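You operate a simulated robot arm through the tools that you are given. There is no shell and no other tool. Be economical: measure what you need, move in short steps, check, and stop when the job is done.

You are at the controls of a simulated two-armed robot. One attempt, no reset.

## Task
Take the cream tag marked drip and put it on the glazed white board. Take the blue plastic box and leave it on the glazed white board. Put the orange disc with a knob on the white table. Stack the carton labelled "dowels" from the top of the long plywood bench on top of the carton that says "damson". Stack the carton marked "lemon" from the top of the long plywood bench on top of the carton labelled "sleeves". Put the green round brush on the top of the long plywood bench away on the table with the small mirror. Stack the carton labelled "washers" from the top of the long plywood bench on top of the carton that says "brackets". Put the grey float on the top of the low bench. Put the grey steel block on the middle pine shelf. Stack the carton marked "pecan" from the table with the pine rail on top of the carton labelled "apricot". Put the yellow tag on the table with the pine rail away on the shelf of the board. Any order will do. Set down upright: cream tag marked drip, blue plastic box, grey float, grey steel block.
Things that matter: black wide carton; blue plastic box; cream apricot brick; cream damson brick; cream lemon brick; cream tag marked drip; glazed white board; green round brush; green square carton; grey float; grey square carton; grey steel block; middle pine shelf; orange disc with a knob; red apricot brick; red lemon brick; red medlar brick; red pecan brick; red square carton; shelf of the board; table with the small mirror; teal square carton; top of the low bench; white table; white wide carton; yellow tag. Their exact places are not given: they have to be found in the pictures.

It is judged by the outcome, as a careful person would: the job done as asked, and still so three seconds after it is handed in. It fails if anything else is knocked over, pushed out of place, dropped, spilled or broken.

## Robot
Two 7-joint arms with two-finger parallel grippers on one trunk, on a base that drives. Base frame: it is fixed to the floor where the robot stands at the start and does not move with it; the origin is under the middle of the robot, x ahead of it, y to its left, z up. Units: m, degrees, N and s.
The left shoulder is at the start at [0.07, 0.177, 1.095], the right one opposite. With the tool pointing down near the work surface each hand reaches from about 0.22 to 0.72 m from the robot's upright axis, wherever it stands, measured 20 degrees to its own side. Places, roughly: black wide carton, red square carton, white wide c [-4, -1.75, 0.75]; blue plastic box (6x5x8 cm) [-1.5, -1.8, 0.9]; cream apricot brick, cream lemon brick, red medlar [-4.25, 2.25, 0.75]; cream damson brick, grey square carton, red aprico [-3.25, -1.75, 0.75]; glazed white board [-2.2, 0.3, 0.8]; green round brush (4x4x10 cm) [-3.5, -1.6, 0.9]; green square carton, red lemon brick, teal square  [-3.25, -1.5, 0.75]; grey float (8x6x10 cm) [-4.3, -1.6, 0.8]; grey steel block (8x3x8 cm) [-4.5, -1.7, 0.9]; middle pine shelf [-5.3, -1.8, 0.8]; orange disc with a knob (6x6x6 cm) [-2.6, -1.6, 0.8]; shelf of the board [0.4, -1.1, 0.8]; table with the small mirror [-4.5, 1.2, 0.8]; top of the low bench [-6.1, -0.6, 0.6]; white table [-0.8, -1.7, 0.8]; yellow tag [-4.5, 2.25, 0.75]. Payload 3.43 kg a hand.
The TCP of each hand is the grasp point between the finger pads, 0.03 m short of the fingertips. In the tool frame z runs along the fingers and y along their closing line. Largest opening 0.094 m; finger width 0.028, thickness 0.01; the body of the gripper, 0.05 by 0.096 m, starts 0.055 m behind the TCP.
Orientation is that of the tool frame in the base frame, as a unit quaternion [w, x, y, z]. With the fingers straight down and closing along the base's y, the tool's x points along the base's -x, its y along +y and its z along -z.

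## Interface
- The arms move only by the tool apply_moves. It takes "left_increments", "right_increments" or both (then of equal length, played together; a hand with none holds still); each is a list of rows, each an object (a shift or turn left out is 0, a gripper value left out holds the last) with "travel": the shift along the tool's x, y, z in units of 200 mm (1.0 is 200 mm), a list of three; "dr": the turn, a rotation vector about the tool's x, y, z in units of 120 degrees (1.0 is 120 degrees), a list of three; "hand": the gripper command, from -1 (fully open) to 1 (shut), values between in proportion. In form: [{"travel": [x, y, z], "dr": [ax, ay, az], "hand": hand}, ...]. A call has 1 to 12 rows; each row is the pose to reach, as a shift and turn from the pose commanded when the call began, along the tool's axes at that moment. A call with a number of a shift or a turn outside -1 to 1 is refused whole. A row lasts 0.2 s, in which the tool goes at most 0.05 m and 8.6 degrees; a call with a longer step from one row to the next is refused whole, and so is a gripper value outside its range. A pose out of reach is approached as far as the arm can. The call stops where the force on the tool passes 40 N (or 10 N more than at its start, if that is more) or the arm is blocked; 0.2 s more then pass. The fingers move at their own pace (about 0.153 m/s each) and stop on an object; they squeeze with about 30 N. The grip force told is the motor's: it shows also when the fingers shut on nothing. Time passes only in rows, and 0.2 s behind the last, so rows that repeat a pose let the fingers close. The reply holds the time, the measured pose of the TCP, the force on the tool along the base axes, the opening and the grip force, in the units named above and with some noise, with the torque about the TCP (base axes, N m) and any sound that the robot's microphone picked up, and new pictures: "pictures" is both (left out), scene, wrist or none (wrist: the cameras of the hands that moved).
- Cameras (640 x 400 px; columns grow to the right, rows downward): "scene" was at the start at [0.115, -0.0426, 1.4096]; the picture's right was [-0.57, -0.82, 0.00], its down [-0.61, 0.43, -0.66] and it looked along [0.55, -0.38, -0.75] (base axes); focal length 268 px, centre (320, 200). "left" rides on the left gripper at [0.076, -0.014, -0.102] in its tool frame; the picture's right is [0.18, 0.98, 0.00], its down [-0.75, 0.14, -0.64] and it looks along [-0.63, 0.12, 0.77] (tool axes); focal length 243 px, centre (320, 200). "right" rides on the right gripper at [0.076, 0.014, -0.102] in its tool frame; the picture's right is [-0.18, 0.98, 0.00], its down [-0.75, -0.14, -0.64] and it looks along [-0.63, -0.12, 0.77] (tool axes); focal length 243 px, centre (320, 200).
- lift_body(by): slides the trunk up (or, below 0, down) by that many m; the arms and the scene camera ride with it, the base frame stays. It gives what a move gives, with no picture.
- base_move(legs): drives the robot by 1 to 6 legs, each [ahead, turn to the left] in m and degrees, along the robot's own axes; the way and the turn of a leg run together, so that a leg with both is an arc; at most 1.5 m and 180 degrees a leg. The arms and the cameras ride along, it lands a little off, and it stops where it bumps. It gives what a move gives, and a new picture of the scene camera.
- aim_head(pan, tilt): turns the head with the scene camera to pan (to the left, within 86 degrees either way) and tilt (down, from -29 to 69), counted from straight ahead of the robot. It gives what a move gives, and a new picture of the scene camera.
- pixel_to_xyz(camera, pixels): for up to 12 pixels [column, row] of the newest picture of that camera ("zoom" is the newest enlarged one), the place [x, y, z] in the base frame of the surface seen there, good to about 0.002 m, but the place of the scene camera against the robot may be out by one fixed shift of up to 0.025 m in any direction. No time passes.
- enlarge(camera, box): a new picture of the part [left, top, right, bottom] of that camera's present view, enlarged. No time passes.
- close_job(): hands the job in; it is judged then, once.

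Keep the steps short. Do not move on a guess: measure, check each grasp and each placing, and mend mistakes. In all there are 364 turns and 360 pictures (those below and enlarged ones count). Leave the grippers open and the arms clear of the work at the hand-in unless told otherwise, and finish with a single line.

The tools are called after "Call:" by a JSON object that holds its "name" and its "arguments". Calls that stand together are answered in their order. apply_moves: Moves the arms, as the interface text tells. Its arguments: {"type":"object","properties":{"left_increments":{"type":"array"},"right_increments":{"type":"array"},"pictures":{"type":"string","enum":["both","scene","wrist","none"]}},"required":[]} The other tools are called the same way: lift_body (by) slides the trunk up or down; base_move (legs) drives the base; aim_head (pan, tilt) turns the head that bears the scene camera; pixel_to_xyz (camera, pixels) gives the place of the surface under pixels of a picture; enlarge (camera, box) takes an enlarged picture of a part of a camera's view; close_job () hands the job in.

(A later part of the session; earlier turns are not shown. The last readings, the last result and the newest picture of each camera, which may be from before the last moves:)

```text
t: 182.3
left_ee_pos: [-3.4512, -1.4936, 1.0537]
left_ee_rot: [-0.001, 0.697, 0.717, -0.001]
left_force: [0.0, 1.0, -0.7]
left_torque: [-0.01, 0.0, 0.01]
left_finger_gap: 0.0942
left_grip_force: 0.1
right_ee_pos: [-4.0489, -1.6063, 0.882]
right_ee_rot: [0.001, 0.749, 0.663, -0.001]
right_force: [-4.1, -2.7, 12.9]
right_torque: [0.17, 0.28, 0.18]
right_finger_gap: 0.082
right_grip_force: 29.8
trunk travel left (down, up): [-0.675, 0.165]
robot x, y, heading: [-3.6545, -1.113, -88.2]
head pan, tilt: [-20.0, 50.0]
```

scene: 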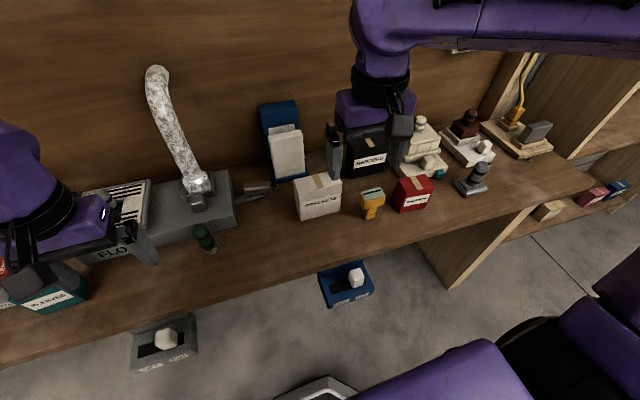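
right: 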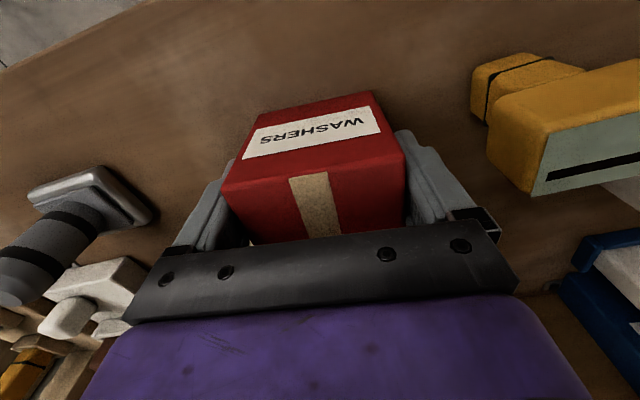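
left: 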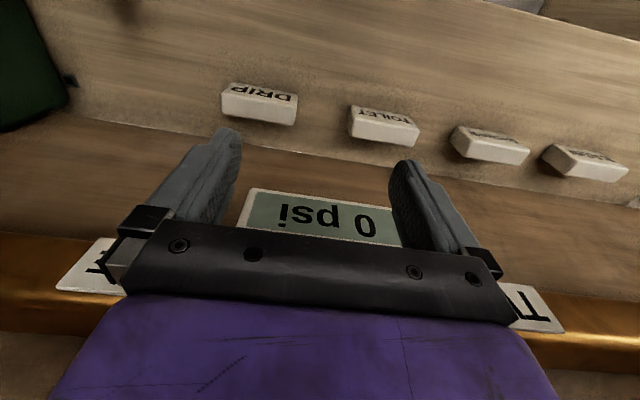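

Call:
{"name": "apply_moves", "arguments": {"right_increments": [{"travel": [0, 0, -0.1], "hand": 1}, {"travel": [0, 0, -0.3], "hand": 1}, {"travel": [0, 0, -0.5], "hand": 1}, {"travel": [0, 0, -0.75], "hand": 1}], "pictures": "both"}}

Call:
{"name": "enlarge", "arguments": {"camera": "scene", "box": [270, 110, 450, 240]}}

```text
t: 183.3
left_ee_pos: [-3.4494, -1.4925, 1.0532]
left_ee_rot: [0.0, 0.697, 0.717, 0.0]
left_force: [0.4, 0.9, -0.3]
left_torque: [-0.04, 0.01, -0.01]
left_finger_gap: 0.0941
left_grip_force: 0.1
right_ee_pos: [-4.0498, -1.604, 1.0359]
right_ee_rot: [0.0, 0.749, 0.663, -0.002]
right_force: [0.9, 0.4, -0.6]
right_torque: [-0.03, 0.0, 0.0]
right_finger_gap: 0.0823
right_grip_force: 29.9
trunk travel left (down, up): [-0.675, 0.165]
robot x, y, heading: [-3.6526, -1.1139, -88.3]
head pan, tilt: [-20.0, 50.0]
```

scene: 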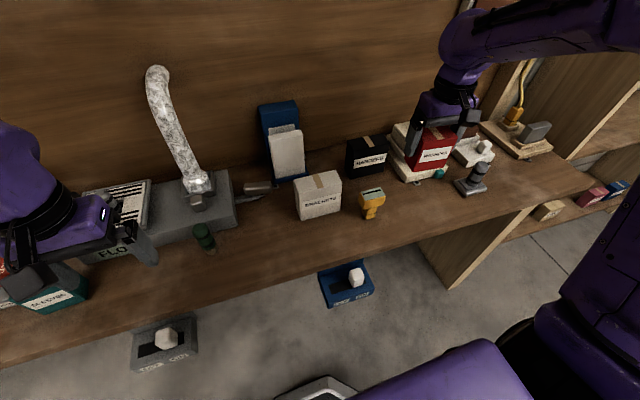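
right: 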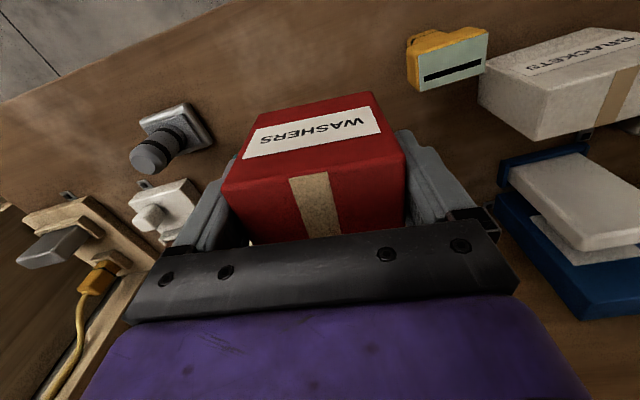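

```text
3.08 times, centred on (360, 175) of scene
```

zoom: 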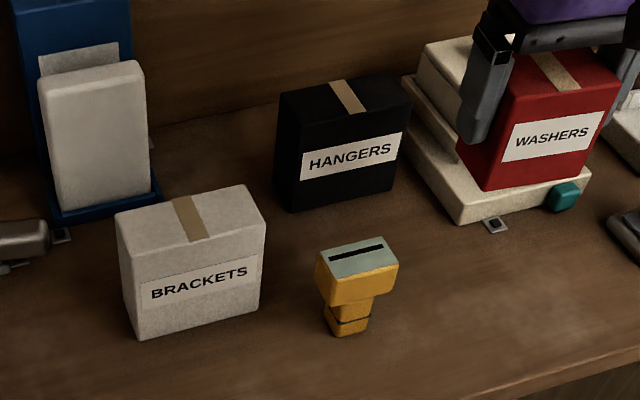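

Call:
{"name": "pixel_to_xyz", "arguments": {"camera": "zoom", "pixels": [[122, 225], [262, 230], [120, 213], [242, 190], [190, 218], [200, 245], [128, 262], [258, 250], [490, 170], [605, 170], [540, 190]]}}

Call:
{"name": "pixel_to_xyz", "arguments": {"camera": "right", "pixels": [[240, 160], [385, 130], [230, 190], [395, 165], [540, 85], [545, 130], [630, 100], [490, 88]]}}

```text
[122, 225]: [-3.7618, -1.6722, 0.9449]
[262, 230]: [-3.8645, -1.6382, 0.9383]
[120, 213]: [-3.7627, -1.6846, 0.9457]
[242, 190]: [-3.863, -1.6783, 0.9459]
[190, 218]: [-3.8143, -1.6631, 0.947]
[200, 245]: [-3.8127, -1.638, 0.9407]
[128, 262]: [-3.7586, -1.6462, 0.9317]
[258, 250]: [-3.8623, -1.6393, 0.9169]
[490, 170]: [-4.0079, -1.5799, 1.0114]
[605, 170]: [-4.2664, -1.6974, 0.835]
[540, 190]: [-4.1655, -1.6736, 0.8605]
```

```text
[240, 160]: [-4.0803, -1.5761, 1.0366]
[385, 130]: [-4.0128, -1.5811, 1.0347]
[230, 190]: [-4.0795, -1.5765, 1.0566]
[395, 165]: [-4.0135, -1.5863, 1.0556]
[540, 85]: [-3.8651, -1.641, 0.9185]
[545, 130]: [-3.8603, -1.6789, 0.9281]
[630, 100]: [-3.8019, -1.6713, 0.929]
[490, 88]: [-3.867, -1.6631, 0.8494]
```

Brackets: centre (-3.8135,-1.6645), top 0.929. I carry the washers over it.

Call:
{"name": "apply_moves", "arguments": {"right_increments": [{"travel": [-0.02, 0.2, -0.02], "hand": 1}, {"travel": [-0.05, 0.4, -0.04], "hand": 1}, {"travel": [-0.08, 0.6, -0.04], "hand": 1}, {"travel": [-0.11, 0.8, -0.04], "dr": [0, 0, -0.01], "hand": 1}, {"travel": [-0.14, 0.98, -0.04], "dr": [0, 0, -0.02], "hand": 1}], "pictures": "none"}}

Call:
{"name": "apply_moves", "arguments": {"right_increments": [{"travel": [-0.01, 0.2, 0], "hand": 1}, {"travel": [-0.012, 0.225, 0.1], "hand": 1}, {"travel": [-0.012, 0.225, 0.18], "hand": 1}], "pictures": "both"}}

Call:
{"name": "enlarge", "arguments": {"camera": "scene", "box": [250, 90, 410, 240]}}

```text
t: 184.5
left_ee_pos: [-3.4502, -1.4943, 1.0507]
left_ee_rot: [-0.001, 0.698, 0.717, 0.0]
left_force: [-0.2, 0.1, -0.5]
left_torque: [0.0, 0.02, 0.01]
left_finger_gap: 0.0939
left_grip_force: 0.0
right_ee_pos: [-3.8557, -1.658, 1.04]
right_ee_rot: [0.0, 0.735, 0.678, 0.0]
right_force: [0.8, 0.1, -0.9]
right_torque: [0.04, 0.03, 0.02]
right_finger_gap: 0.0823
right_grip_force: 29.9
trunk travel left (down, up): [-0.675, 0.165]
robot x, y, heading: [-3.662, -1.1167, -87.9]
head pan, tilt: [-20.0, 50.0]
```

```text
t: 185.3
left_ee_pos: [-3.4517, -1.4941, 1.0527]
left_ee_rot: [0.0, 0.697, 0.717, 0.0]
left_force: [0.2, 0.1, 0.3]
left_torque: [0.03, 0.01, -0.03]
left_finger_gap: 0.0941
left_grip_force: 0.0
right_ee_pos: [-3.8138, -1.6631, 1.0021]
right_ee_rot: [0.001, 0.735, 0.678, 0.0]
right_force: [1.1, 0.5, -0.3]
right_torque: [-0.02, -0.02, -0.03]
right_finger_gap: 0.0819
right_grip_force: 30.1
trunk travel left (down, up): [-0.675, 0.165]
robot x, y, heading: [-3.6571, -1.1165, -87.7]
head pan, tilt: [-20.0, 50.0]
```

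scene: 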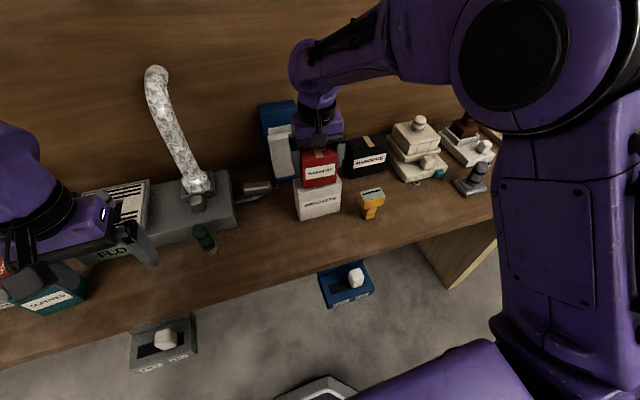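
right: 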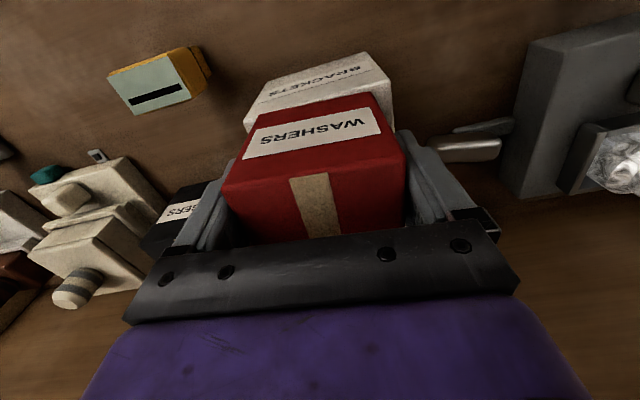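

```text
2.67 times, centred on (330, 165) of scene
```

zoom: 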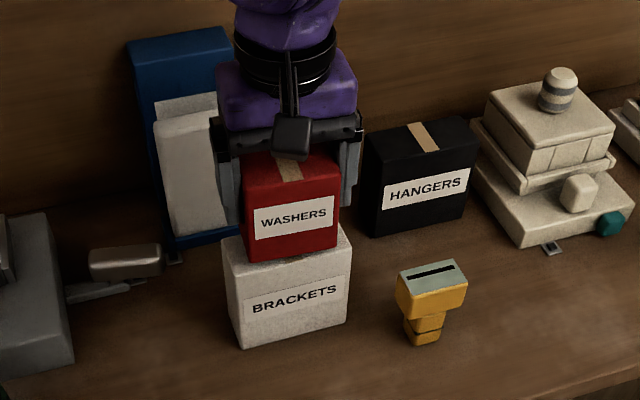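

Call:
{"name": "apply_moves", "arguments": {"right_increments": [{"travel": [0, 0, 0.035], "hand": 1}, {"travel": [0, 0, 0.05], "hand": 1}, {"travel": [0, 0, 0.06], "hand": 1}], "pictures": "none"}}

```text
t: 186.1
left_ee_pos: [-3.4519, -1.4939, 1.0525]
left_ee_rot: [-0.001, 0.697, 0.717, -0.001]
left_force: [-0.2, -0.4, 0.1]
left_torque: [-0.04, -0.01, 0.03]
left_finger_gap: 0.094
left_grip_force: 0.1
right_ee_pos: [-3.8131, -1.6606, 0.993]
right_ee_rot: [0.0, 0.735, 0.679, -0.002]
right_force: [-0.5, -0.8, 6.9]
right_torque: [0.0, 0.03, 0.03]
right_finger_gap: 0.0821
right_grip_force: 29.8
trunk travel left (down, up): [-0.675, 0.165]
robot x, y, heading: [-3.6592, -1.1131, -88.2]
head pan, tilt: [-20.0, 50.0]
```

Contact. I open and rise.

Call:
{"name": "apply_moves", "arguments": {"right_increments": [{"travel": [0, 0, 0], "hand": -1}, {"travel": [0, 0, 0], "hand": -1}, {"travel": [0, 0, -0.1], "hand": -1}, {"travel": [0, 0, -0.3], "hand": -1}, {"travel": [0, 0, -0.5], "hand": -1}, {"travel": [0.2, 0, -0.6], "hand": -1}], "pictures": "scene"}}

Call:
{"name": "enlarge", "arguments": {"camera": "scene", "box": [250, 90, 410, 240]}}

Call:
{"name": "enlarge", "arguments": {"camera": "scene", "box": [380, 60, 600, 210]}}

```text
t: 187.5
left_ee_pos: [-3.4504, -1.4907, 1.0542]
left_ee_rot: [0.0, 0.697, 0.717, -0.002]
left_force: [-0.3, 0.4, -0.4]
left_torque: [-0.01, -0.02, 0.0]
left_finger_gap: 0.094
left_grip_force: 0.1
right_ee_pos: [-3.8093, -1.6168, 1.1144]
right_ee_rot: [0.0, 0.735, 0.678, -0.002]
right_force: [-0.1, 0.6, -0.4]
right_torque: [-0.01, 0.0, -0.01]
right_finger_gap: 0.0942
right_grip_force: 0.0
trunk travel left (down, up): [-0.675, 0.165]
robot x, y, heading: [-3.6578, -1.1133, -88.5]
head pan, tilt: [-20.0, 50.0]
```

scene: 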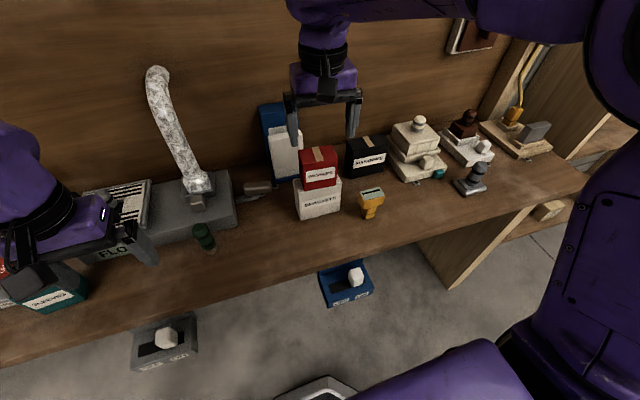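

```text
2.67 times, centred on (330, 165) of scene
```

zoom: 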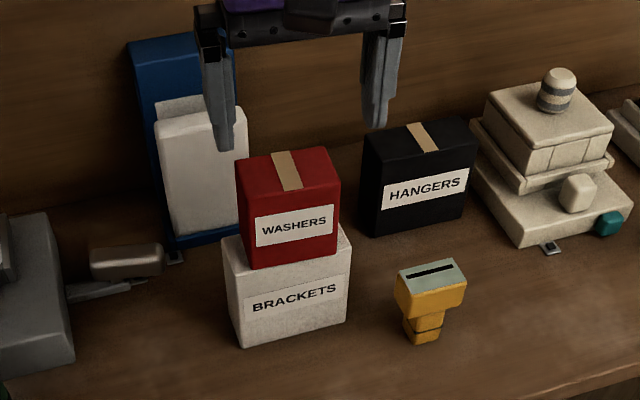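

```text
2.67 times, centred on (490, 135) of scene
```

zoom: 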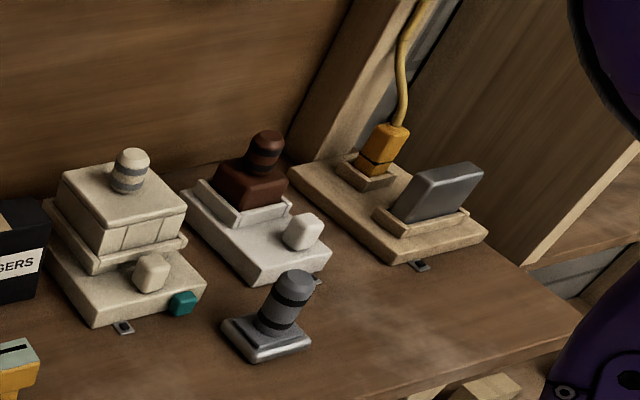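

Washers placed. Next, the steel block (right hand) and the float (left hand). I retract and drive to x ≈ −4.3.

Call:
{"name": "apply_moves", "arguments": {"right_increments": [{"travel": [0.2, -0.05, -0.05], "dr": [0, 0, -0.02]}, {"travel": [0.4, -0.1, -0.1], "dr": [0, 0, -0.04]}, {"travel": [0.6, -0.15, -0.1], "dr": [0, 0, -0.05]}], "pictures": "none"}}

Call:
{"name": "base_move", "arguments": {"legs": [[0, -90], [0.65, 0], [0, 89]]}}

Call:
{"name": "enlarge", "arguments": {"camera": "scene", "box": [200, 50, 500, 250]}}

```text
t: 188.3
left_ee_pos: [-3.4496, -1.4933, 1.0531]
left_ee_rot: [-0.001, 0.697, 0.717, 0.0]
left_force: [0.0, 0.1, 0.5]
left_torque: [0.01, 0.0, 0.0]
left_finger_gap: 0.0938
left_grip_force: 0.1
right_ee_pos: [-3.8315, -1.4984, 1.1324]
right_ee_rot: [0.001, 0.698, 0.716, -0.002]
right_force: [-0.4, -0.1, 0.4]
right_torque: [0.0, 0.0, -0.01]
right_finger_gap: 0.0941
right_grip_force: 0.1
trunk travel left (down, up): [-0.675, 0.165]
robot x, y, heading: [-3.6594, -1.1143, -88.1]
head pan, tilt: [-20.0, 50.0]
```

```text
t: 199.6
left_ee_pos: [-4.1017, -1.5183, 1.0528]
left_ee_rot: [-0.001, 0.701, 0.713, -0.001]
left_force: [-0.6, -0.2, -1.2]
left_torque: [0.0, -0.01, 0.04]
left_finger_gap: 0.0939
left_grip_force: 0.1
right_ee_pos: [-4.4805, -1.5182, 1.1304]
right_ee_rot: [0.001, 0.703, 0.711, 0.0]
right_force: [-0.2, 0.6, 1.1]
right_torque: [-0.02, -0.03, -0.01]
right_finger_gap: 0.094
right_grip_force: 0.1
trunk travel left (down, up): [-0.675, 0.165]
robot x, y, heading: [-4.3014, -1.137, -88.9]
head pan, tilt: [-20.0, 50.0]
```

scene: 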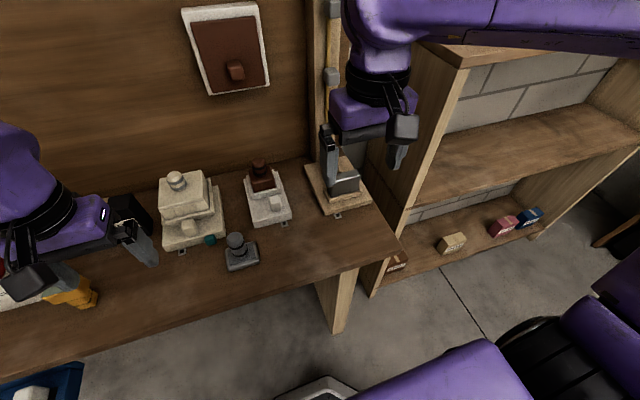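

```text
2.00 times, centred on (350, 150) of scene
```

zoom: 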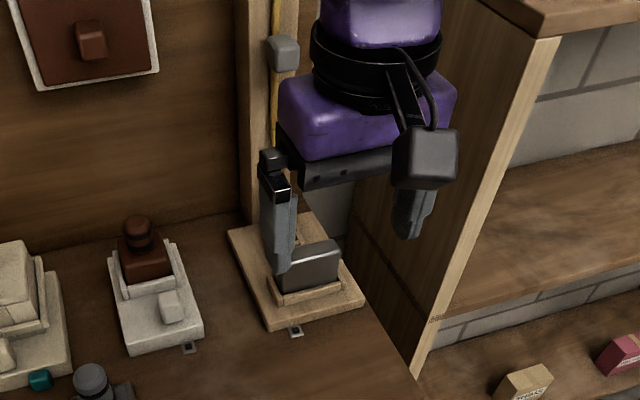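

Call:
{"name": "pixel_to_xyz", "arguments": {"camera": "zoom", "pixels": [[280, 275], [335, 258], [310, 250], [310, 285], [275, 300], [345, 290], [300, 310], [430, 350], [380, 230], [560, 50], [580, 230], [100, 385]]}}

Call:
{"name": "apply_moves", "arguments": {"right_increments": [{"travel": [-0.1, 0.1, 0]}, {"travel": [-0.2, 0.1, 0]}], "pictures": "wrist"}}

```text
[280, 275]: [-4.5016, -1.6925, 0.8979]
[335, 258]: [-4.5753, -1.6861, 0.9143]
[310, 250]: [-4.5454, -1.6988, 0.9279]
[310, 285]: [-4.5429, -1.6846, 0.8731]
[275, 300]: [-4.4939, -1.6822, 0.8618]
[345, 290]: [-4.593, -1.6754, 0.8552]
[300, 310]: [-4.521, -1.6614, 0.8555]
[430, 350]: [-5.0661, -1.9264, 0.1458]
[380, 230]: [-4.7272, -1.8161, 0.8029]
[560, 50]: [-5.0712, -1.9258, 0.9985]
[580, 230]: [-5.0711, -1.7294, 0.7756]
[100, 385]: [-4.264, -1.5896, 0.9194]
```

```text
t: 200.2
left_ee_pos: [-4.1019, -1.5182, 1.0526]
left_ee_rot: [-0.001, 0.702, 0.713, 0.0]
left_force: [1.1, 0.4, 0.3]
left_torque: [0.03, 0.01, -0.04]
left_finger_gap: 0.094
left_grip_force: 0.1
right_ee_pos: [-4.4607, -1.5593, 1.1309]
right_ee_rot: [0.0, 0.703, 0.711, -0.001]
right_force: [0.2, -0.4, 0.8]
right_torque: [0.01, -0.02, 0.02]
right_finger_gap: 0.094
right_grip_force: 0.1
trunk travel left (down, up): [-0.675, 0.165]
robot x, y, heading: [-4.3023, -1.1353, -88.7]
head pan, tilt: [-20.0, 50.0]
```

right: 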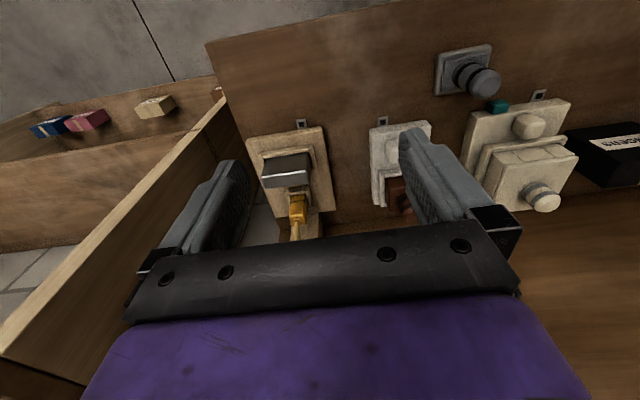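

The shelf has limited headroom, so I should hold the block with a forward-pitched tool. I look at the shelf unit to measure it.

Call:
{"name": "aim_head", "arguments": {"pan": -50, "tilt": 30}}

Call:
{"name": "pixel_to_xyz", "arguments": {"camera": "scene", "pixels": [[320, 200], [320, 240], [300, 230], [400, 230], [350, 150], [350, 170], [450, 200], [280, 300], [400, 260], [250, 150]]}}

```text
t: 201.1
left_ee_pos: [-4.1008, -1.5187, 1.0516]
left_ee_rot: [-0.001, 0.702, 0.712, -0.001]
left_force: [0.3, 0.4, 0.2]
left_torque: [0.03, -0.04, 0.03]
left_finger_gap: 0.0938
left_grip_force: 0.1
right_ee_pos: [-4.4609, -1.5589, 1.1318]
right_ee_rot: [0.0, 0.703, 0.711, -0.002]
right_force: [-0.4, 0.0, -1.2]
right_torque: [-0.02, 0.03, 0.01]
right_finger_gap: 0.0939
right_grip_force: 0.1
trunk travel left (down, up): [-0.675, 0.165]
robot x, y, heading: [-4.3012, -1.1376, -89.1]
head pan, tilt: [-50.0, 30.0]
```

scene: 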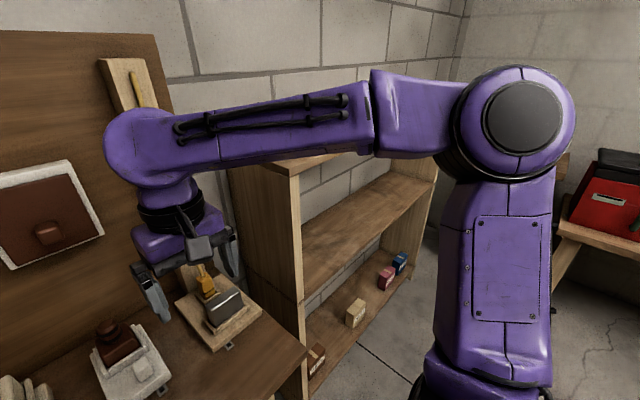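

```text
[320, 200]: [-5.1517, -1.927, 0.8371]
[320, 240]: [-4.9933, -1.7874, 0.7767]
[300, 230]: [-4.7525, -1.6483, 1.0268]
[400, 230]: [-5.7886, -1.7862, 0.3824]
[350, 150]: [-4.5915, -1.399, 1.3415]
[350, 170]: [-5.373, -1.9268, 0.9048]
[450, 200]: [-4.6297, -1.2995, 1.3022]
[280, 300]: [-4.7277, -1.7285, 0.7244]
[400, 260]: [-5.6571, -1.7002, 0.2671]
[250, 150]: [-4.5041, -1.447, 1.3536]
```

Call:
{"name": "pixel_to_xyz", "arguments": {"camera": "scene", "pixels": [[296, 165], [330, 157], [298, 176], [262, 168], [304, 300], [420, 180], [380, 220], [436, 185], [200, 300], [228, 300], [240, 292], [208, 275]]}}

```text
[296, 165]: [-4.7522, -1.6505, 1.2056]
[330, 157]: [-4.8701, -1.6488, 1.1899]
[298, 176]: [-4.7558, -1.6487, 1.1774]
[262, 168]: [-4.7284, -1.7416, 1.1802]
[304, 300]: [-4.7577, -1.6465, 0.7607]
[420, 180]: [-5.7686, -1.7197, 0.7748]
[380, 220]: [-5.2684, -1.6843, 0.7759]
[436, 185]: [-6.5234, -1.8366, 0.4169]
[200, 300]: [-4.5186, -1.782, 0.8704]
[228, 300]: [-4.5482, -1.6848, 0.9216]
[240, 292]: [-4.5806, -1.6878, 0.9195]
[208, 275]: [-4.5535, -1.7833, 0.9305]
```

Call:
{"name": "enlarge", "arguments": {"camera": "right", "box": [230, 100, 350, 230]}}

```text
3.08 times, centred on (290, 165) of right
```

zoom: 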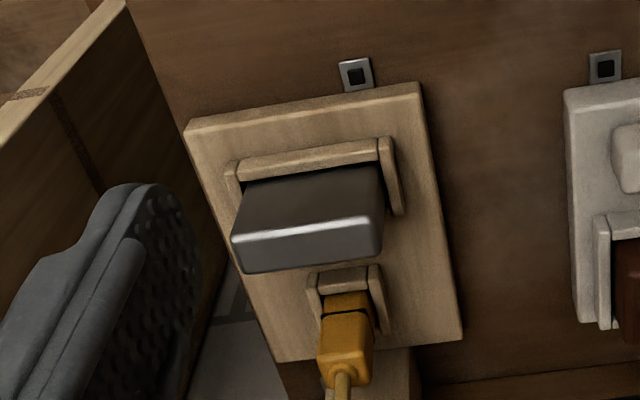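

Call:
{"name": "pixel_to_xyz", "arguments": {"camera": "zoom", "pixels": [[240, 245], [375, 225], [250, 270], [380, 255], [310, 245], [260, 190], [370, 175], [385, 150], [235, 175], [240, 160], [320, 275], [345, 350]]}}

```text
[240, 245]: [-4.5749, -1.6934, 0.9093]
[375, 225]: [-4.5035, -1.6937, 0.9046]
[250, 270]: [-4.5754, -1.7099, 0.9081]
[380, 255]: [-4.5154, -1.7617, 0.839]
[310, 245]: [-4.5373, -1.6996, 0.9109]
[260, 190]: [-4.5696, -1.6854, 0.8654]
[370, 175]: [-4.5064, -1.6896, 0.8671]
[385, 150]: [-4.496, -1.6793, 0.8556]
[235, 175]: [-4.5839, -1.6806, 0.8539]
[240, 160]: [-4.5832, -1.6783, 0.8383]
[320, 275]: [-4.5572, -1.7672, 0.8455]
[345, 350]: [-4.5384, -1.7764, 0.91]
```

Block: x −4.578..−4.500, y −1.686..−1.716, top 0.910. I pitch the right hand 30° forward and go to a pre-grasp point.

Call:
{"name": "apply_moves", "arguments": {"right_increments": [{"travel": [-0.09, -0.08, 0.15], "dr": [0, -0.05, 0.005]}, {"travel": [-0.18, -0.16, 0.3], "dr": [0, -0.1, 0.01]}, {"travel": [-0.27, -0.24, 0.45], "dr": [0, -0.15, 0.015]}, {"travel": [-0.36, -0.32, 0.6], "dr": [0, -0.2, 0.02]}, {"travel": [-0.455, -0.39, 0.755], "dr": [0, -0.25, 0.025]}], "pictures": "wrist"}}

```text
t: 202.3
left_ee_pos: [-4.0992, -1.5195, 1.0529]
left_ee_rot: [-0.002, 0.701, 0.714, -0.001]
left_force: [-0.1, 0.0, 0.0]
left_torque: [-0.01, 0.01, -0.01]
left_finger_gap: 0.0941
left_grip_force: 0.1
right_ee_pos: [-4.5372, -1.6531, 0.9804]
right_ee_rot: [0.183, 0.696, 0.67, -0.183]
right_force: [0.6, -0.9, 0.5]
right_torque: [0.01, 0.04, 0.0]
right_finger_gap: 0.0941
right_grip_force: 0.0
trunk travel left (down, up): [-0.675, 0.165]
robot x, y, heading: [-4.3059, -1.1348, -88.8]
head pan, tilt: [-50.0, 30.0]
```

right: 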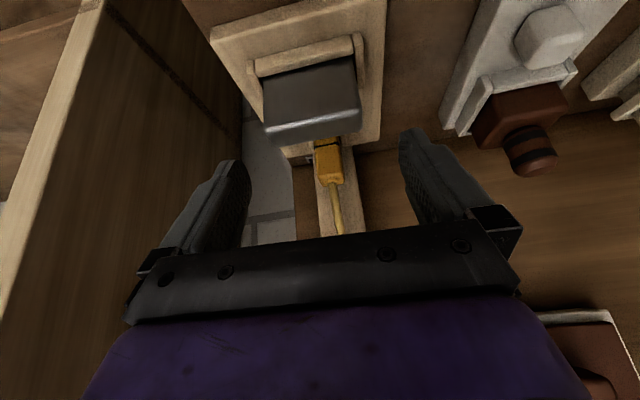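

Call:
{"name": "apply_moves", "arguments": {"right_increments": [{"travel": [0, -0.01, 0.2]}, {"travel": [0, -0.01, 0.4]}, {"travel": [0, -0.01, 0.49]}, {"travel": [0, -0.01, 0.49], "hand": 1}, {"travel": [0, -0.01, 0.49], "hand": 1}], "pictures": "wrist"}}

```text
t: 203.5
left_ee_pos: [-4.1019, -1.5175, 1.0531]
left_ee_rot: [0.001, 0.702, 0.712, 0.0]
left_force: [0.0, -0.5, 0.0]
left_torque: [0.03, 0.01, 0.0]
left_finger_gap: 0.0939
left_grip_force: 0.2
right_ee_pos: [-4.5414, -1.6996, 0.8977]
right_ee_rot: [0.185, 0.696, 0.668, -0.184]
right_force: [-5.7, -1.7, 5.1]
right_torque: [-0.04, 0.17, 0.01]
right_finger_gap: 0.0845
right_grip_force: 29.2
trunk travel left (down, up): [-0.675, 0.165]
robot x, y, heading: [-4.3046, -1.139, -88.9]
head pan, tilt: [-50.0, 30.0]
```

right: 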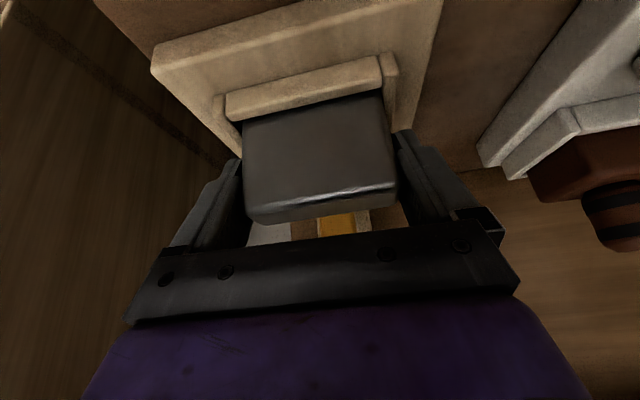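

Gripped. I lift straight up.

Call:
{"name": "apply_moves", "arguments": {"right_increments": [{"travel": [-0.05, 0, -0.087], "hand": 1}, {"travel": [-0.12, 0, -0.21], "hand": 1}, {"travel": [-0.22, 0, -0.38], "hand": 1}, {"travel": [-0.32, 0, -0.55], "hand": 1}], "pictures": "both"}}

```text
t: 204.5
left_ee_pos: [-4.1009, -1.5174, 1.0528]
left_ee_rot: [-0.001, 0.702, 0.713, 0.0]
left_force: [0.2, -1.0, -0.3]
left_torque: [-0.04, -0.01, -0.02]
left_finger_gap: 0.094
left_grip_force: 0.0
right_ee_pos: [-4.5413, -1.6977, 1.0228]
right_ee_rot: [0.184, 0.696, 0.669, -0.183]
right_force: [0.3, 0.5, -1.8]
right_torque: [0.01, -0.02, -0.02]
right_finger_gap: 0.0846
right_grip_force: 29.8
trunk travel left (down, up): [-0.675, 0.165]
robot x, y, heading: [-4.302, -1.138, -88.9]
head pan, tilt: [-50.0, 30.0]
```

scene: 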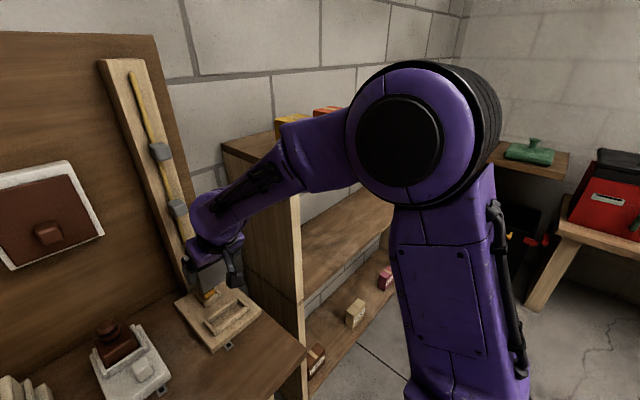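
right: 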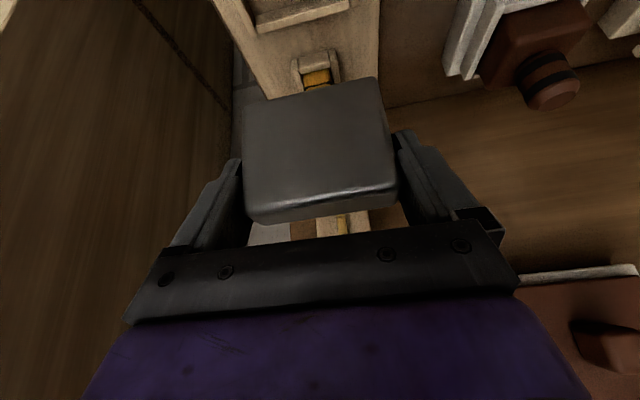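

Block held upright-pitched. I retract it, then shift the base so the left hand can take the float.

Call:
{"name": "apply_moves", "arguments": {"right_increments": [{"travel": [0.2, 0, -0.13], "hand": 1}, {"travel": [0.4, 0, -0.27], "hand": 1}, {"travel": [0.6, 0, -0.4], "hand": 1}, {"travel": [0.8, 0.0, -0.53], "hand": 1}], "pictures": "none"}}

Call:
{"name": "base_move", "arguments": {"legs": [[0, -90], [0.15, 0], [0, 89]]}}

Call:
{"name": "aim_head", "arguments": {"pan": 15, "tilt": 50}}

```text
t: 205.5
left_ee_pos: [-4.1043, -1.5186, 1.0536]
left_ee_rot: [0.002, 0.701, 0.713, 0.002]
left_force: [0.2, -0.1, 0.1]
left_torque: [0.04, -0.04, 0.01]
left_finger_gap: 0.0938
left_grip_force: 0.0
right_ee_pos: [-4.5402, -1.5326, 1.0458]
right_ee_rot: [0.186, 0.697, 0.669, -0.182]
right_force: [-1.0, -0.3, -0.9]
right_torque: [0.0, -0.05, -0.01]
right_finger_gap: 0.0845
right_grip_force: 29.9
right hand out of reach, approached as far as the arm can: row 1, 2, 4
trunk travel left (down, up): [-0.675, 0.165]
robot x, y, heading: [-4.2991, -1.1388, -88.8]
head pan, tilt: [-50.0, 30.0]
```

```text
t: 214.5
left_ee_pos: [-4.2603, -1.5254, 1.0523]
left_ee_rot: [0.0, 0.711, 0.703, 0.0]
left_force: [0.0, -0.4, -1.1]
left_torque: [-0.04, -0.04, 0.01]
left_finger_gap: 0.094
left_grip_force: 0.1
right_ee_pos: [-4.6948, -1.5316, 1.0438]
right_ee_rot: [0.181, 0.705, 0.66, -0.184]
right_force: [1.0, 1.0, -1.6]
right_torque: [-0.01, -0.01, -0.02]
right_finger_gap: 0.0841
right_grip_force: 30.1
trunk travel left (down, up): [-0.675, 0.165]
robot x, y, heading: [-4.4503, -1.142, -90.2]
head pan, tilt: [-50.0, 30.0]
```

scene: 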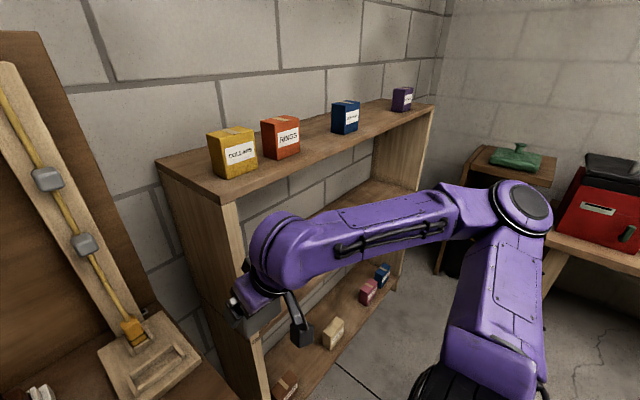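

```text
t: 215.8
left_ee_pos: [-4.2602, -1.5267, 1.0527]
left_ee_rot: [-0.001, 0.711, 0.703, 0.0]
left_force: [-0.2, 0.1, -0.8]
left_torque: [0.01, 0.01, 0.0]
left_finger_gap: 0.094
left_grip_force: 0.1
right_ee_pos: [-4.6957, -1.5304, 1.0461]
right_ee_rot: [0.182, 0.706, 0.659, -0.185]
right_force: [-0.1, -0.4, -1.1]
right_torque: [0.0, 0.01, 0.0]
right_finger_gap: 0.0839
right_grip_force: 29.6
trunk travel left (down, up): [-0.675, 0.165]
robot x, y, heading: [-4.4561, -1.1409, -90.6]
head pan, tilt: [15.0, 50.0]
```

scene: 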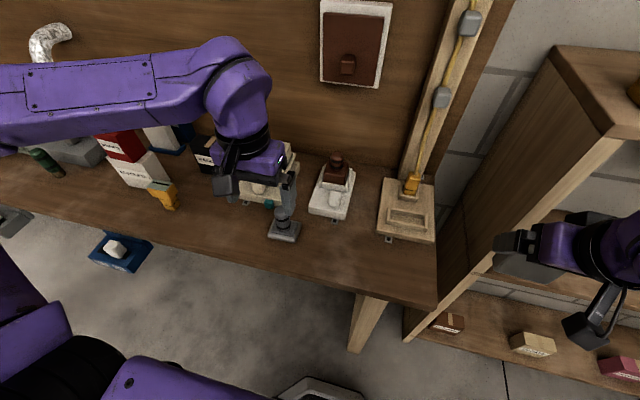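

Call:
{"name": "apply_moves", "arguments": {"left_increments": [{"travel": [-0.15, 0, 0]}], "pictures": "wrist"}}

Call:
{"name": "enlarge", "arguments": {"camera": "left", "box": [200, 60, 440, 240]}}

```text
t: 216.2
left_ee_pos: [-4.2603, -1.5575, 1.0521]
left_ee_rot: [0.0, 0.711, 0.703, 0.0]
left_force: [-0.1, -0.8, -0.2]
left_torque: [0.0, -0.04, -0.07]
left_finger_gap: 0.0941
left_grip_force: 0.0
right_ee_pos: [-4.6967, -1.5312, 1.0447]
right_ee_rot: [0.181, 0.706, 0.66, -0.184]
right_force: [-1.2, -0.6, -2.1]
right_torque: [-0.01, 0.0, 0.02]
right_finger_gap: 0.084
right_grip_force: 30.3
trunk travel left (down, up): [-0.675, 0.165]
robot x, y, heading: [-4.4553, -1.1411, -90.1]
head pan, tilt: [15.0, 50.0]
```

left: 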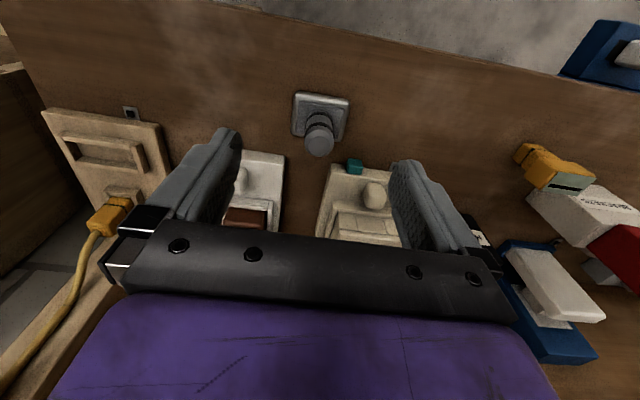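

```text
2.22 times, centred on (320, 150) of left
```

zoom: 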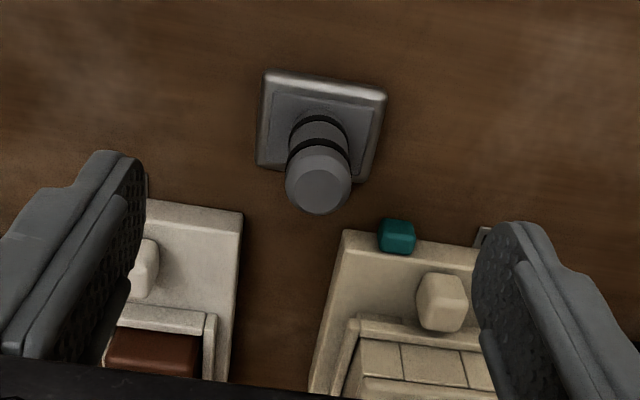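

Call:
{"name": "pixel_to_xyz", "arguments": {"camera": "zoom", "pixels": [[318, 175], [318, 200], [300, 130], [345, 130], [290, 175], [348, 175], [262, 80], [382, 98], [262, 160], [370, 175], [320, 130]]}}

```text
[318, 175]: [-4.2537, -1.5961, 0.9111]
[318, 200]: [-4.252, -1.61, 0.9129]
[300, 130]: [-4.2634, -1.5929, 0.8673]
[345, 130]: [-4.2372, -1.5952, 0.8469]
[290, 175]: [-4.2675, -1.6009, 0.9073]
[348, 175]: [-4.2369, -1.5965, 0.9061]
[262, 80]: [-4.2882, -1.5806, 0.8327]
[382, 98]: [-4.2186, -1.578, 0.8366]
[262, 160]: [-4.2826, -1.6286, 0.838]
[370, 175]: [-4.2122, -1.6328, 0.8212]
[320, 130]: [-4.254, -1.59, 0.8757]
```

Float knob centre (-4.2525,-1.605), top 0.912. The left hand lowers onto the knob and grips.

Call:
{"name": "apply_moves", "arguments": {"left_increments": [{"travel": [-0.15, 0.04, 0.15]}, {"travel": [-0.237, 0.04, 0.35]}, {"travel": [-0.237, 0.04, 0.6]}, {"travel": [-0.237, 0.04, 0.83]}, {"travel": [-0.237, 0.04, 0.83], "hand": 1}, {"travel": [-0.237, 0.04, 0.83], "hand": 1}, {"travel": [-0.237, 0.04, 0.83], "hand": 1}], "pictures": "wrist"}}

```text
t: 217.8
left_ee_pos: [-4.2528, -1.6047, 0.8874]
left_ee_rot: [-0.002, 0.711, 0.703, 0.0]
left_force: [0.4, 0.0, -0.5]
left_torque: [0.01, 0.02, 0.0]
left_finger_gap: 0.0331
left_grip_force: 29.9
right_ee_pos: [-4.696, -1.5286, 1.045]
right_ee_rot: [0.182, 0.705, 0.66, -0.185]
right_force: [0.9, -0.3, -0.3]
right_torque: [0.0, 0.0, 0.02]
right_finger_gap: 0.0841
right_grip_force: 29.7
trunk travel left (down, up): [-0.675, 0.165]
robot x, y, heading: [-4.4519, -1.1363, -90.2]
head pan, tilt: [15.0, 50.0]
```

left: 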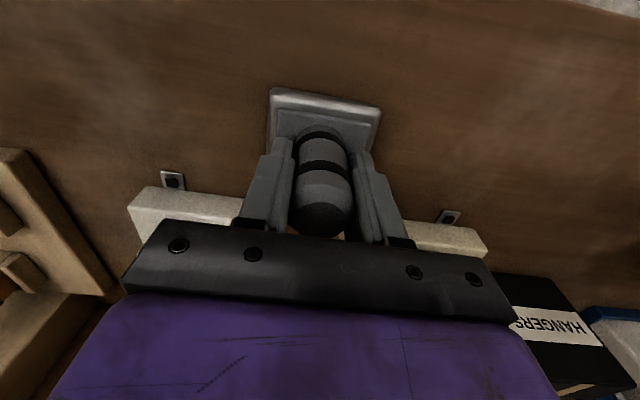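

Gripped (33 mm). I lift and retract.

Call:
{"name": "apply_moves", "arguments": {"left_increments": [{"travel": [0, 0, -0.2], "hand": 1}, {"travel": [0, 0, -0.4], "hand": 1}, {"travel": [0, 0, -0.6], "hand": 1}, {"travel": [0.15, 0, -0.75], "hand": 1}, {"travel": [0.35, 0, -0.85], "hand": 1}, {"travel": [0.5, 0, -0.9], "hand": 1}], "pictures": "scene"}}

```text
t: 219.2
left_ee_pos: [-4.251, -1.505, 1.0688]
left_ee_rot: [-0.001, 0.711, 0.703, -0.001]
left_force: [-0.9, -0.5, -0.9]
left_torque: [-0.02, 0.0, 0.04]
left_finger_gap: 0.0333
left_grip_force: 30.2
right_ee_pos: [-4.6944, -1.5289, 1.0458]
right_ee_rot: [0.181, 0.706, 0.66, -0.185]
right_force: [-1.0, 0.2, -0.7]
right_torque: [-0.05, 0.0, -0.02]
right_finger_gap: 0.0841
right_grip_force: 30.1
trunk travel left (down, up): [-0.675, 0.165]
robot x, y, heading: [-4.452, -1.1384, -90.1]
head pan, tilt: [15.0, 50.0]
```

scene: 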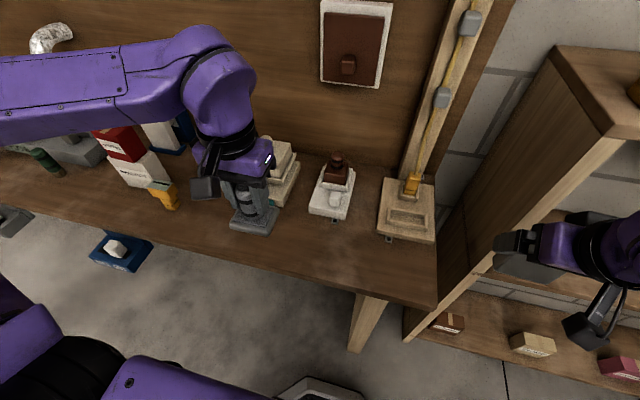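

Float held. I back off slightly and drive to stand in front of the shelf unit.

Call:
{"name": "base_move", "arguments": {"legs": [[-0.08, 0], [0, -90], [0.6, 0], [0, 89]]}}

Call:
{"name": "aim_head", "arguments": {"pan": -20, "tilt": 45}}

```text
t: 230.8
left_ee_pos: [-4.8334, -1.4449, 1.0678]
left_ee_rot: [-0.001, 0.692, 0.722, 0.001]
left_force: [0.5, 0.4, -2.0]
left_torque: [0.01, 0.02, 0.03]
left_finger_gap: 0.0336
left_grip_force: 30.8
right_ee_pos: [-5.2739, -1.4921, 1.0445]
right_ee_rot: [0.186, 0.689, 0.677, -0.18]
right_force: [1.0, 0.3, -2.0]
right_torque: [0.02, -0.03, 0.03]
right_finger_gap: 0.0838
right_grip_force: 29.9
trunk travel left (down, up): [-0.675, 0.165]
robot x, y, heading: [-5.0518, -1.0917, -87.5]
head pan, tilt: [15.0, 50.0]
```

scene: 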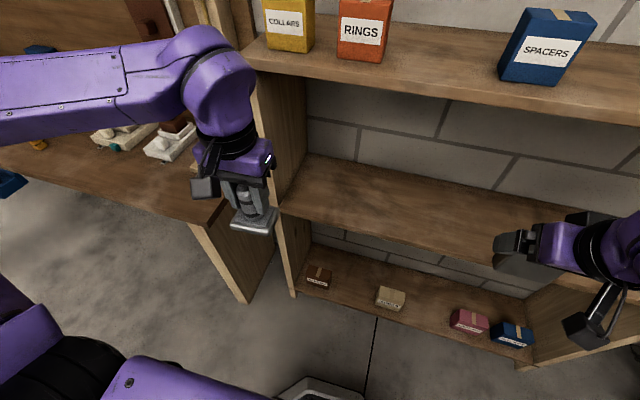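

```text
t: 231.8
left_ee_pos: [-4.8331, -1.4449, 1.0668]
left_ee_rot: [-0.001, 0.693, 0.721, 0.001]
left_force: [-0.1, -0.1, -1.7]
left_torque: [0.0, 0.03, 0.0]
left_finger_gap: 0.0334
left_grip_force: 29.7
right_ee_pos: [-5.2739, -1.4909, 1.0461]
right_ee_rot: [0.186, 0.688, 0.677, -0.181]
right_force: [0.0, 0.3, -1.6]
right_torque: [0.0, 0.04, -0.02]
right_finger_gap: 0.0839
right_grip_force: 29.7
trunk travel left (down, up): [-0.675, 0.165]
robot x, y, heading: [-5.0529, -1.0895, -87.3]
head pan, tilt: [-20.0, 45.0]
```

scene: 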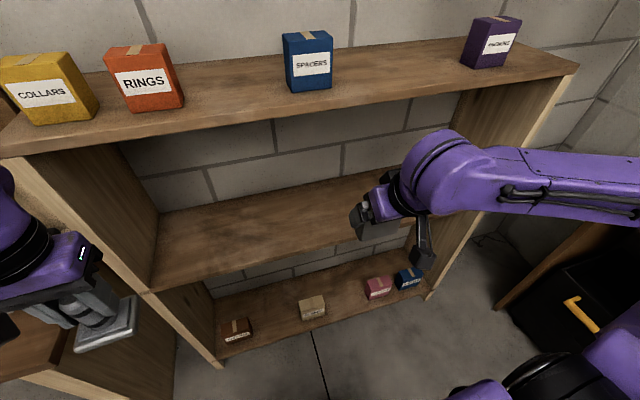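

Call:
{"name": "pixel_to_xyz", "arguments": {"camera": "scene", "pixels": [[280, 255], [290, 247], [300, 225], [280, 125], [400, 105], [340, 200], [350, 240], [250, 240], [385, 210], [375, 238]]}}

```text
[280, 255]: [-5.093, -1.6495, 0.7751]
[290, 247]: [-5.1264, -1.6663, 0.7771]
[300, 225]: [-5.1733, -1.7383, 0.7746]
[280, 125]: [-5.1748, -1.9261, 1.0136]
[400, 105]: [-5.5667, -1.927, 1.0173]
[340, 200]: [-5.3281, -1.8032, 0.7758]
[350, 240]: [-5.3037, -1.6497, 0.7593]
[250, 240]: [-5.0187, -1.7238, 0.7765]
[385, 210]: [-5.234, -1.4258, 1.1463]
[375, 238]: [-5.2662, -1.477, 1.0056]
```

Shelf top is at z 0.760, front edge y −1.65. I lower the block in front of the shelf first.

Call:
{"name": "apply_moves", "arguments": {"right_increments": [{"travel": [0.11, 0, 0.19], "hand": 1}, {"travel": [0.22, 0, 0.38], "hand": 1}, {"travel": [0.33, 0, 0.57], "hand": 1}, {"travel": [0.426, 0, 0.735], "hand": 1}], "pictures": "scene"}}

```text
t: 232.8
left_ee_pos: [-4.8332, -1.445, 1.0668]
left_ee_rot: [-0.001, 0.693, 0.721, 0.001]
left_force: [-0.2, 0.9, -1.7]
left_torque: [0.0, 0.01, 0.01]
left_finger_gap: 0.0333
left_grip_force: 30.3
right_ee_pos: [-5.2693, -1.5105, 0.8701]
right_ee_rot: [0.186, 0.688, 0.679, -0.179]
right_force: [0.5, -0.4, -2.5]
right_torque: [0.03, 0.03, 0.02]
right_finger_gap: 0.084
right_grip_force: 29.8
right hand out of reach, approached as far as the arm can: row 1, 2, 3, 4
trunk travel left (down, up): [-0.675, 0.165]
robot x, y, heading: [-5.0546, -1.0886, -87.1]
head pan, tilt: [-20.0, 45.0]
```

scene: 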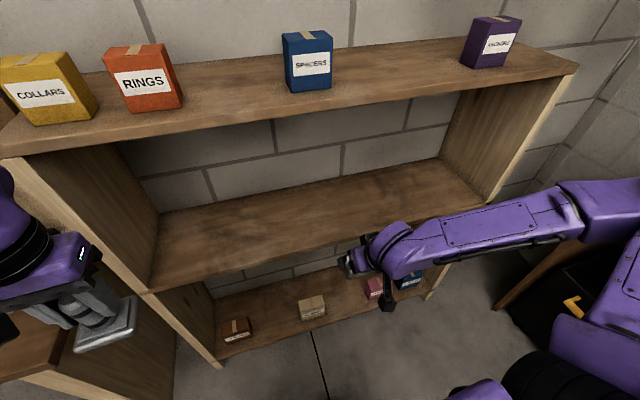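

Call:
{"name": "apply_moves", "arguments": {"right_increments": [{"travel": [-0.19, 0, 0.11], "hand": 1}, {"travel": [-0.38, 0, 0.22], "hand": 1}, {"travel": [-0.57, 0, 0.33], "hand": 1}, {"travel": [-0.76, 0, 0.44], "hand": 1}, {"travel": [-0.95, 0, 0.55], "hand": 1}], "pictures": "both"}}

```text
t: 234.0
left_ee_pos: [-4.8334, -1.4457, 1.0677]
left_ee_rot: [-0.001, 0.693, 0.721, 0.001]
left_force: [0.0, -0.4, -0.3]
left_torque: [0.03, -0.01, 0.01]
left_finger_gap: 0.0336
left_grip_force: 30.1
right_ee_pos: [-5.2755, -1.7324, 0.8721]
right_ee_rot: [0.187, 0.688, 0.678, -0.18]
right_force: [0.7, 0.4, -1.2]
right_torque: [0.05, 0.0, -0.01]
right_finger_gap: 0.0837
right_grip_force: 30.5
trunk travel left (down, up): [-0.675, 0.165]
robot x, y, heading: [-5.0543, -1.0905, -87.3]
head pan, tilt: [-20.0, 45.0]
```

scene: 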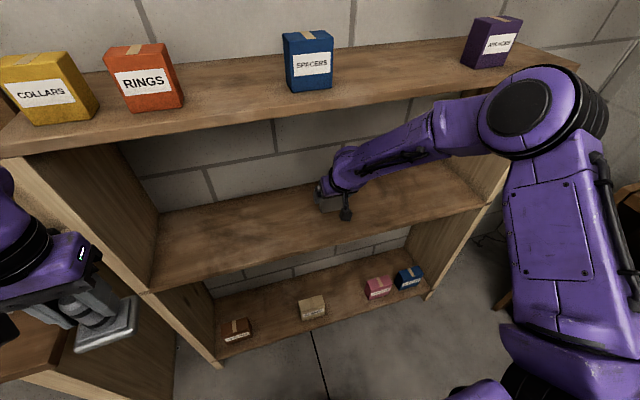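
right: 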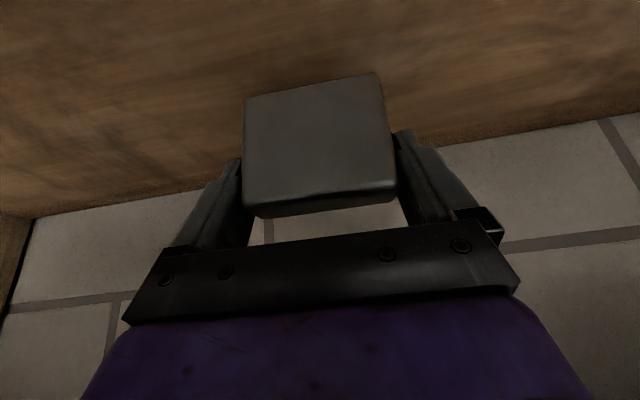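

I lower to contact.

Call:
{"name": "apply_moves", "arguments": {"right_increments": [{"travel": [0.06, 0, 0.104], "hand": 1}, {"travel": [0.095, 0, 0.164], "hand": 1}, {"travel": [0.108, 0, 0.187], "hand": 1}, {"travel": [0.115, 0, 0.199], "hand": 1}], "pictures": "none"}}

```text
t: 235.0
left_ee_pos: [-4.8331, -1.4445, 1.0675]
left_ee_rot: [-0.001, 0.692, 0.722, 0.0]
left_force: [0.1, 0.2, -1.6]
left_torque: [0.02, -0.04, 0.01]
left_finger_gap: 0.0336
left_grip_force: 30.0
right_ee_pos: [-5.2715, -1.731, 0.8246]
right_ee_rot: [0.185, 0.688, 0.678, -0.18]
right_force: [-0.1, -0.3, -1.7]
right_torque: [0.0, -0.03, 0.0]
right_finger_gap: 0.084
right_grip_force: 30.0
trunk travel left (down, up): [-0.675, 0.165]
robot x, y, heading: [-5.0538, -1.0864, -87.2]
head pan, tilt: [-20.0, 45.0]
```

Call:
{"name": "apply_moves", "arguments": {"right_increments": [{"travel": [0.008, 0, 0.014], "hand": 1}, {"travel": [0.016, 0, 0.028], "hand": 1}, {"travel": [0.024, 0, 0.042], "hand": 1}], "pictures": "wrist"}}

Call:
{"name": "enlarge", "arguments": {"camera": "scene", "box": [260, 130, 400, 260]}}

```text
t: 235.8
left_ee_pos: [-4.8333, -1.4419, 1.0685]
left_ee_rot: [-0.001, 0.692, 0.722, -0.001]
left_force: [-0.4, -0.4, -1.3]
left_torque: [-0.01, -0.02, 0.02]
left_finger_gap: 0.0337
left_grip_force: 30.5
right_ee_pos: [-5.2717, -1.7313, 0.8197]
right_ee_rot: [0.188, 0.688, 0.677, -0.183]
right_force: [-2.4, -2.6, 21.5]
right_torque: [-0.47, 0.41, 0.14]
right_finger_gap: 0.084
right_grip_force: 30.0
trunk travel left (down, up): [-0.675, 0.165]
robot x, y, heading: [-5.053, -1.0945, -87.3]
head pan, tilt: [-20.0, 45.0]
```

right: 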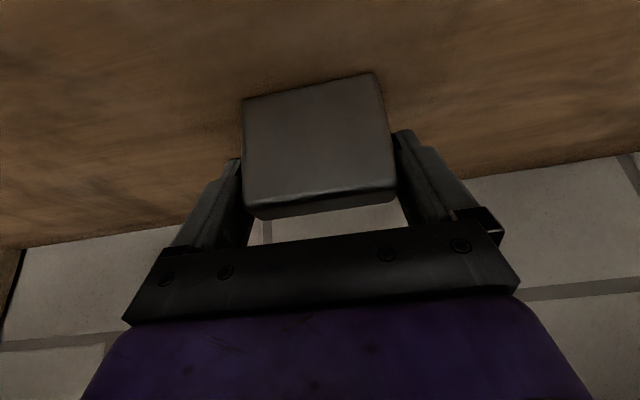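

```text
3.08 times, centred on (330, 195) of scene
```

zoom: 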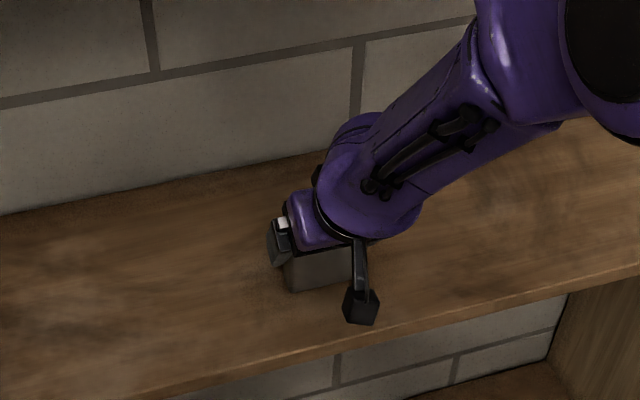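

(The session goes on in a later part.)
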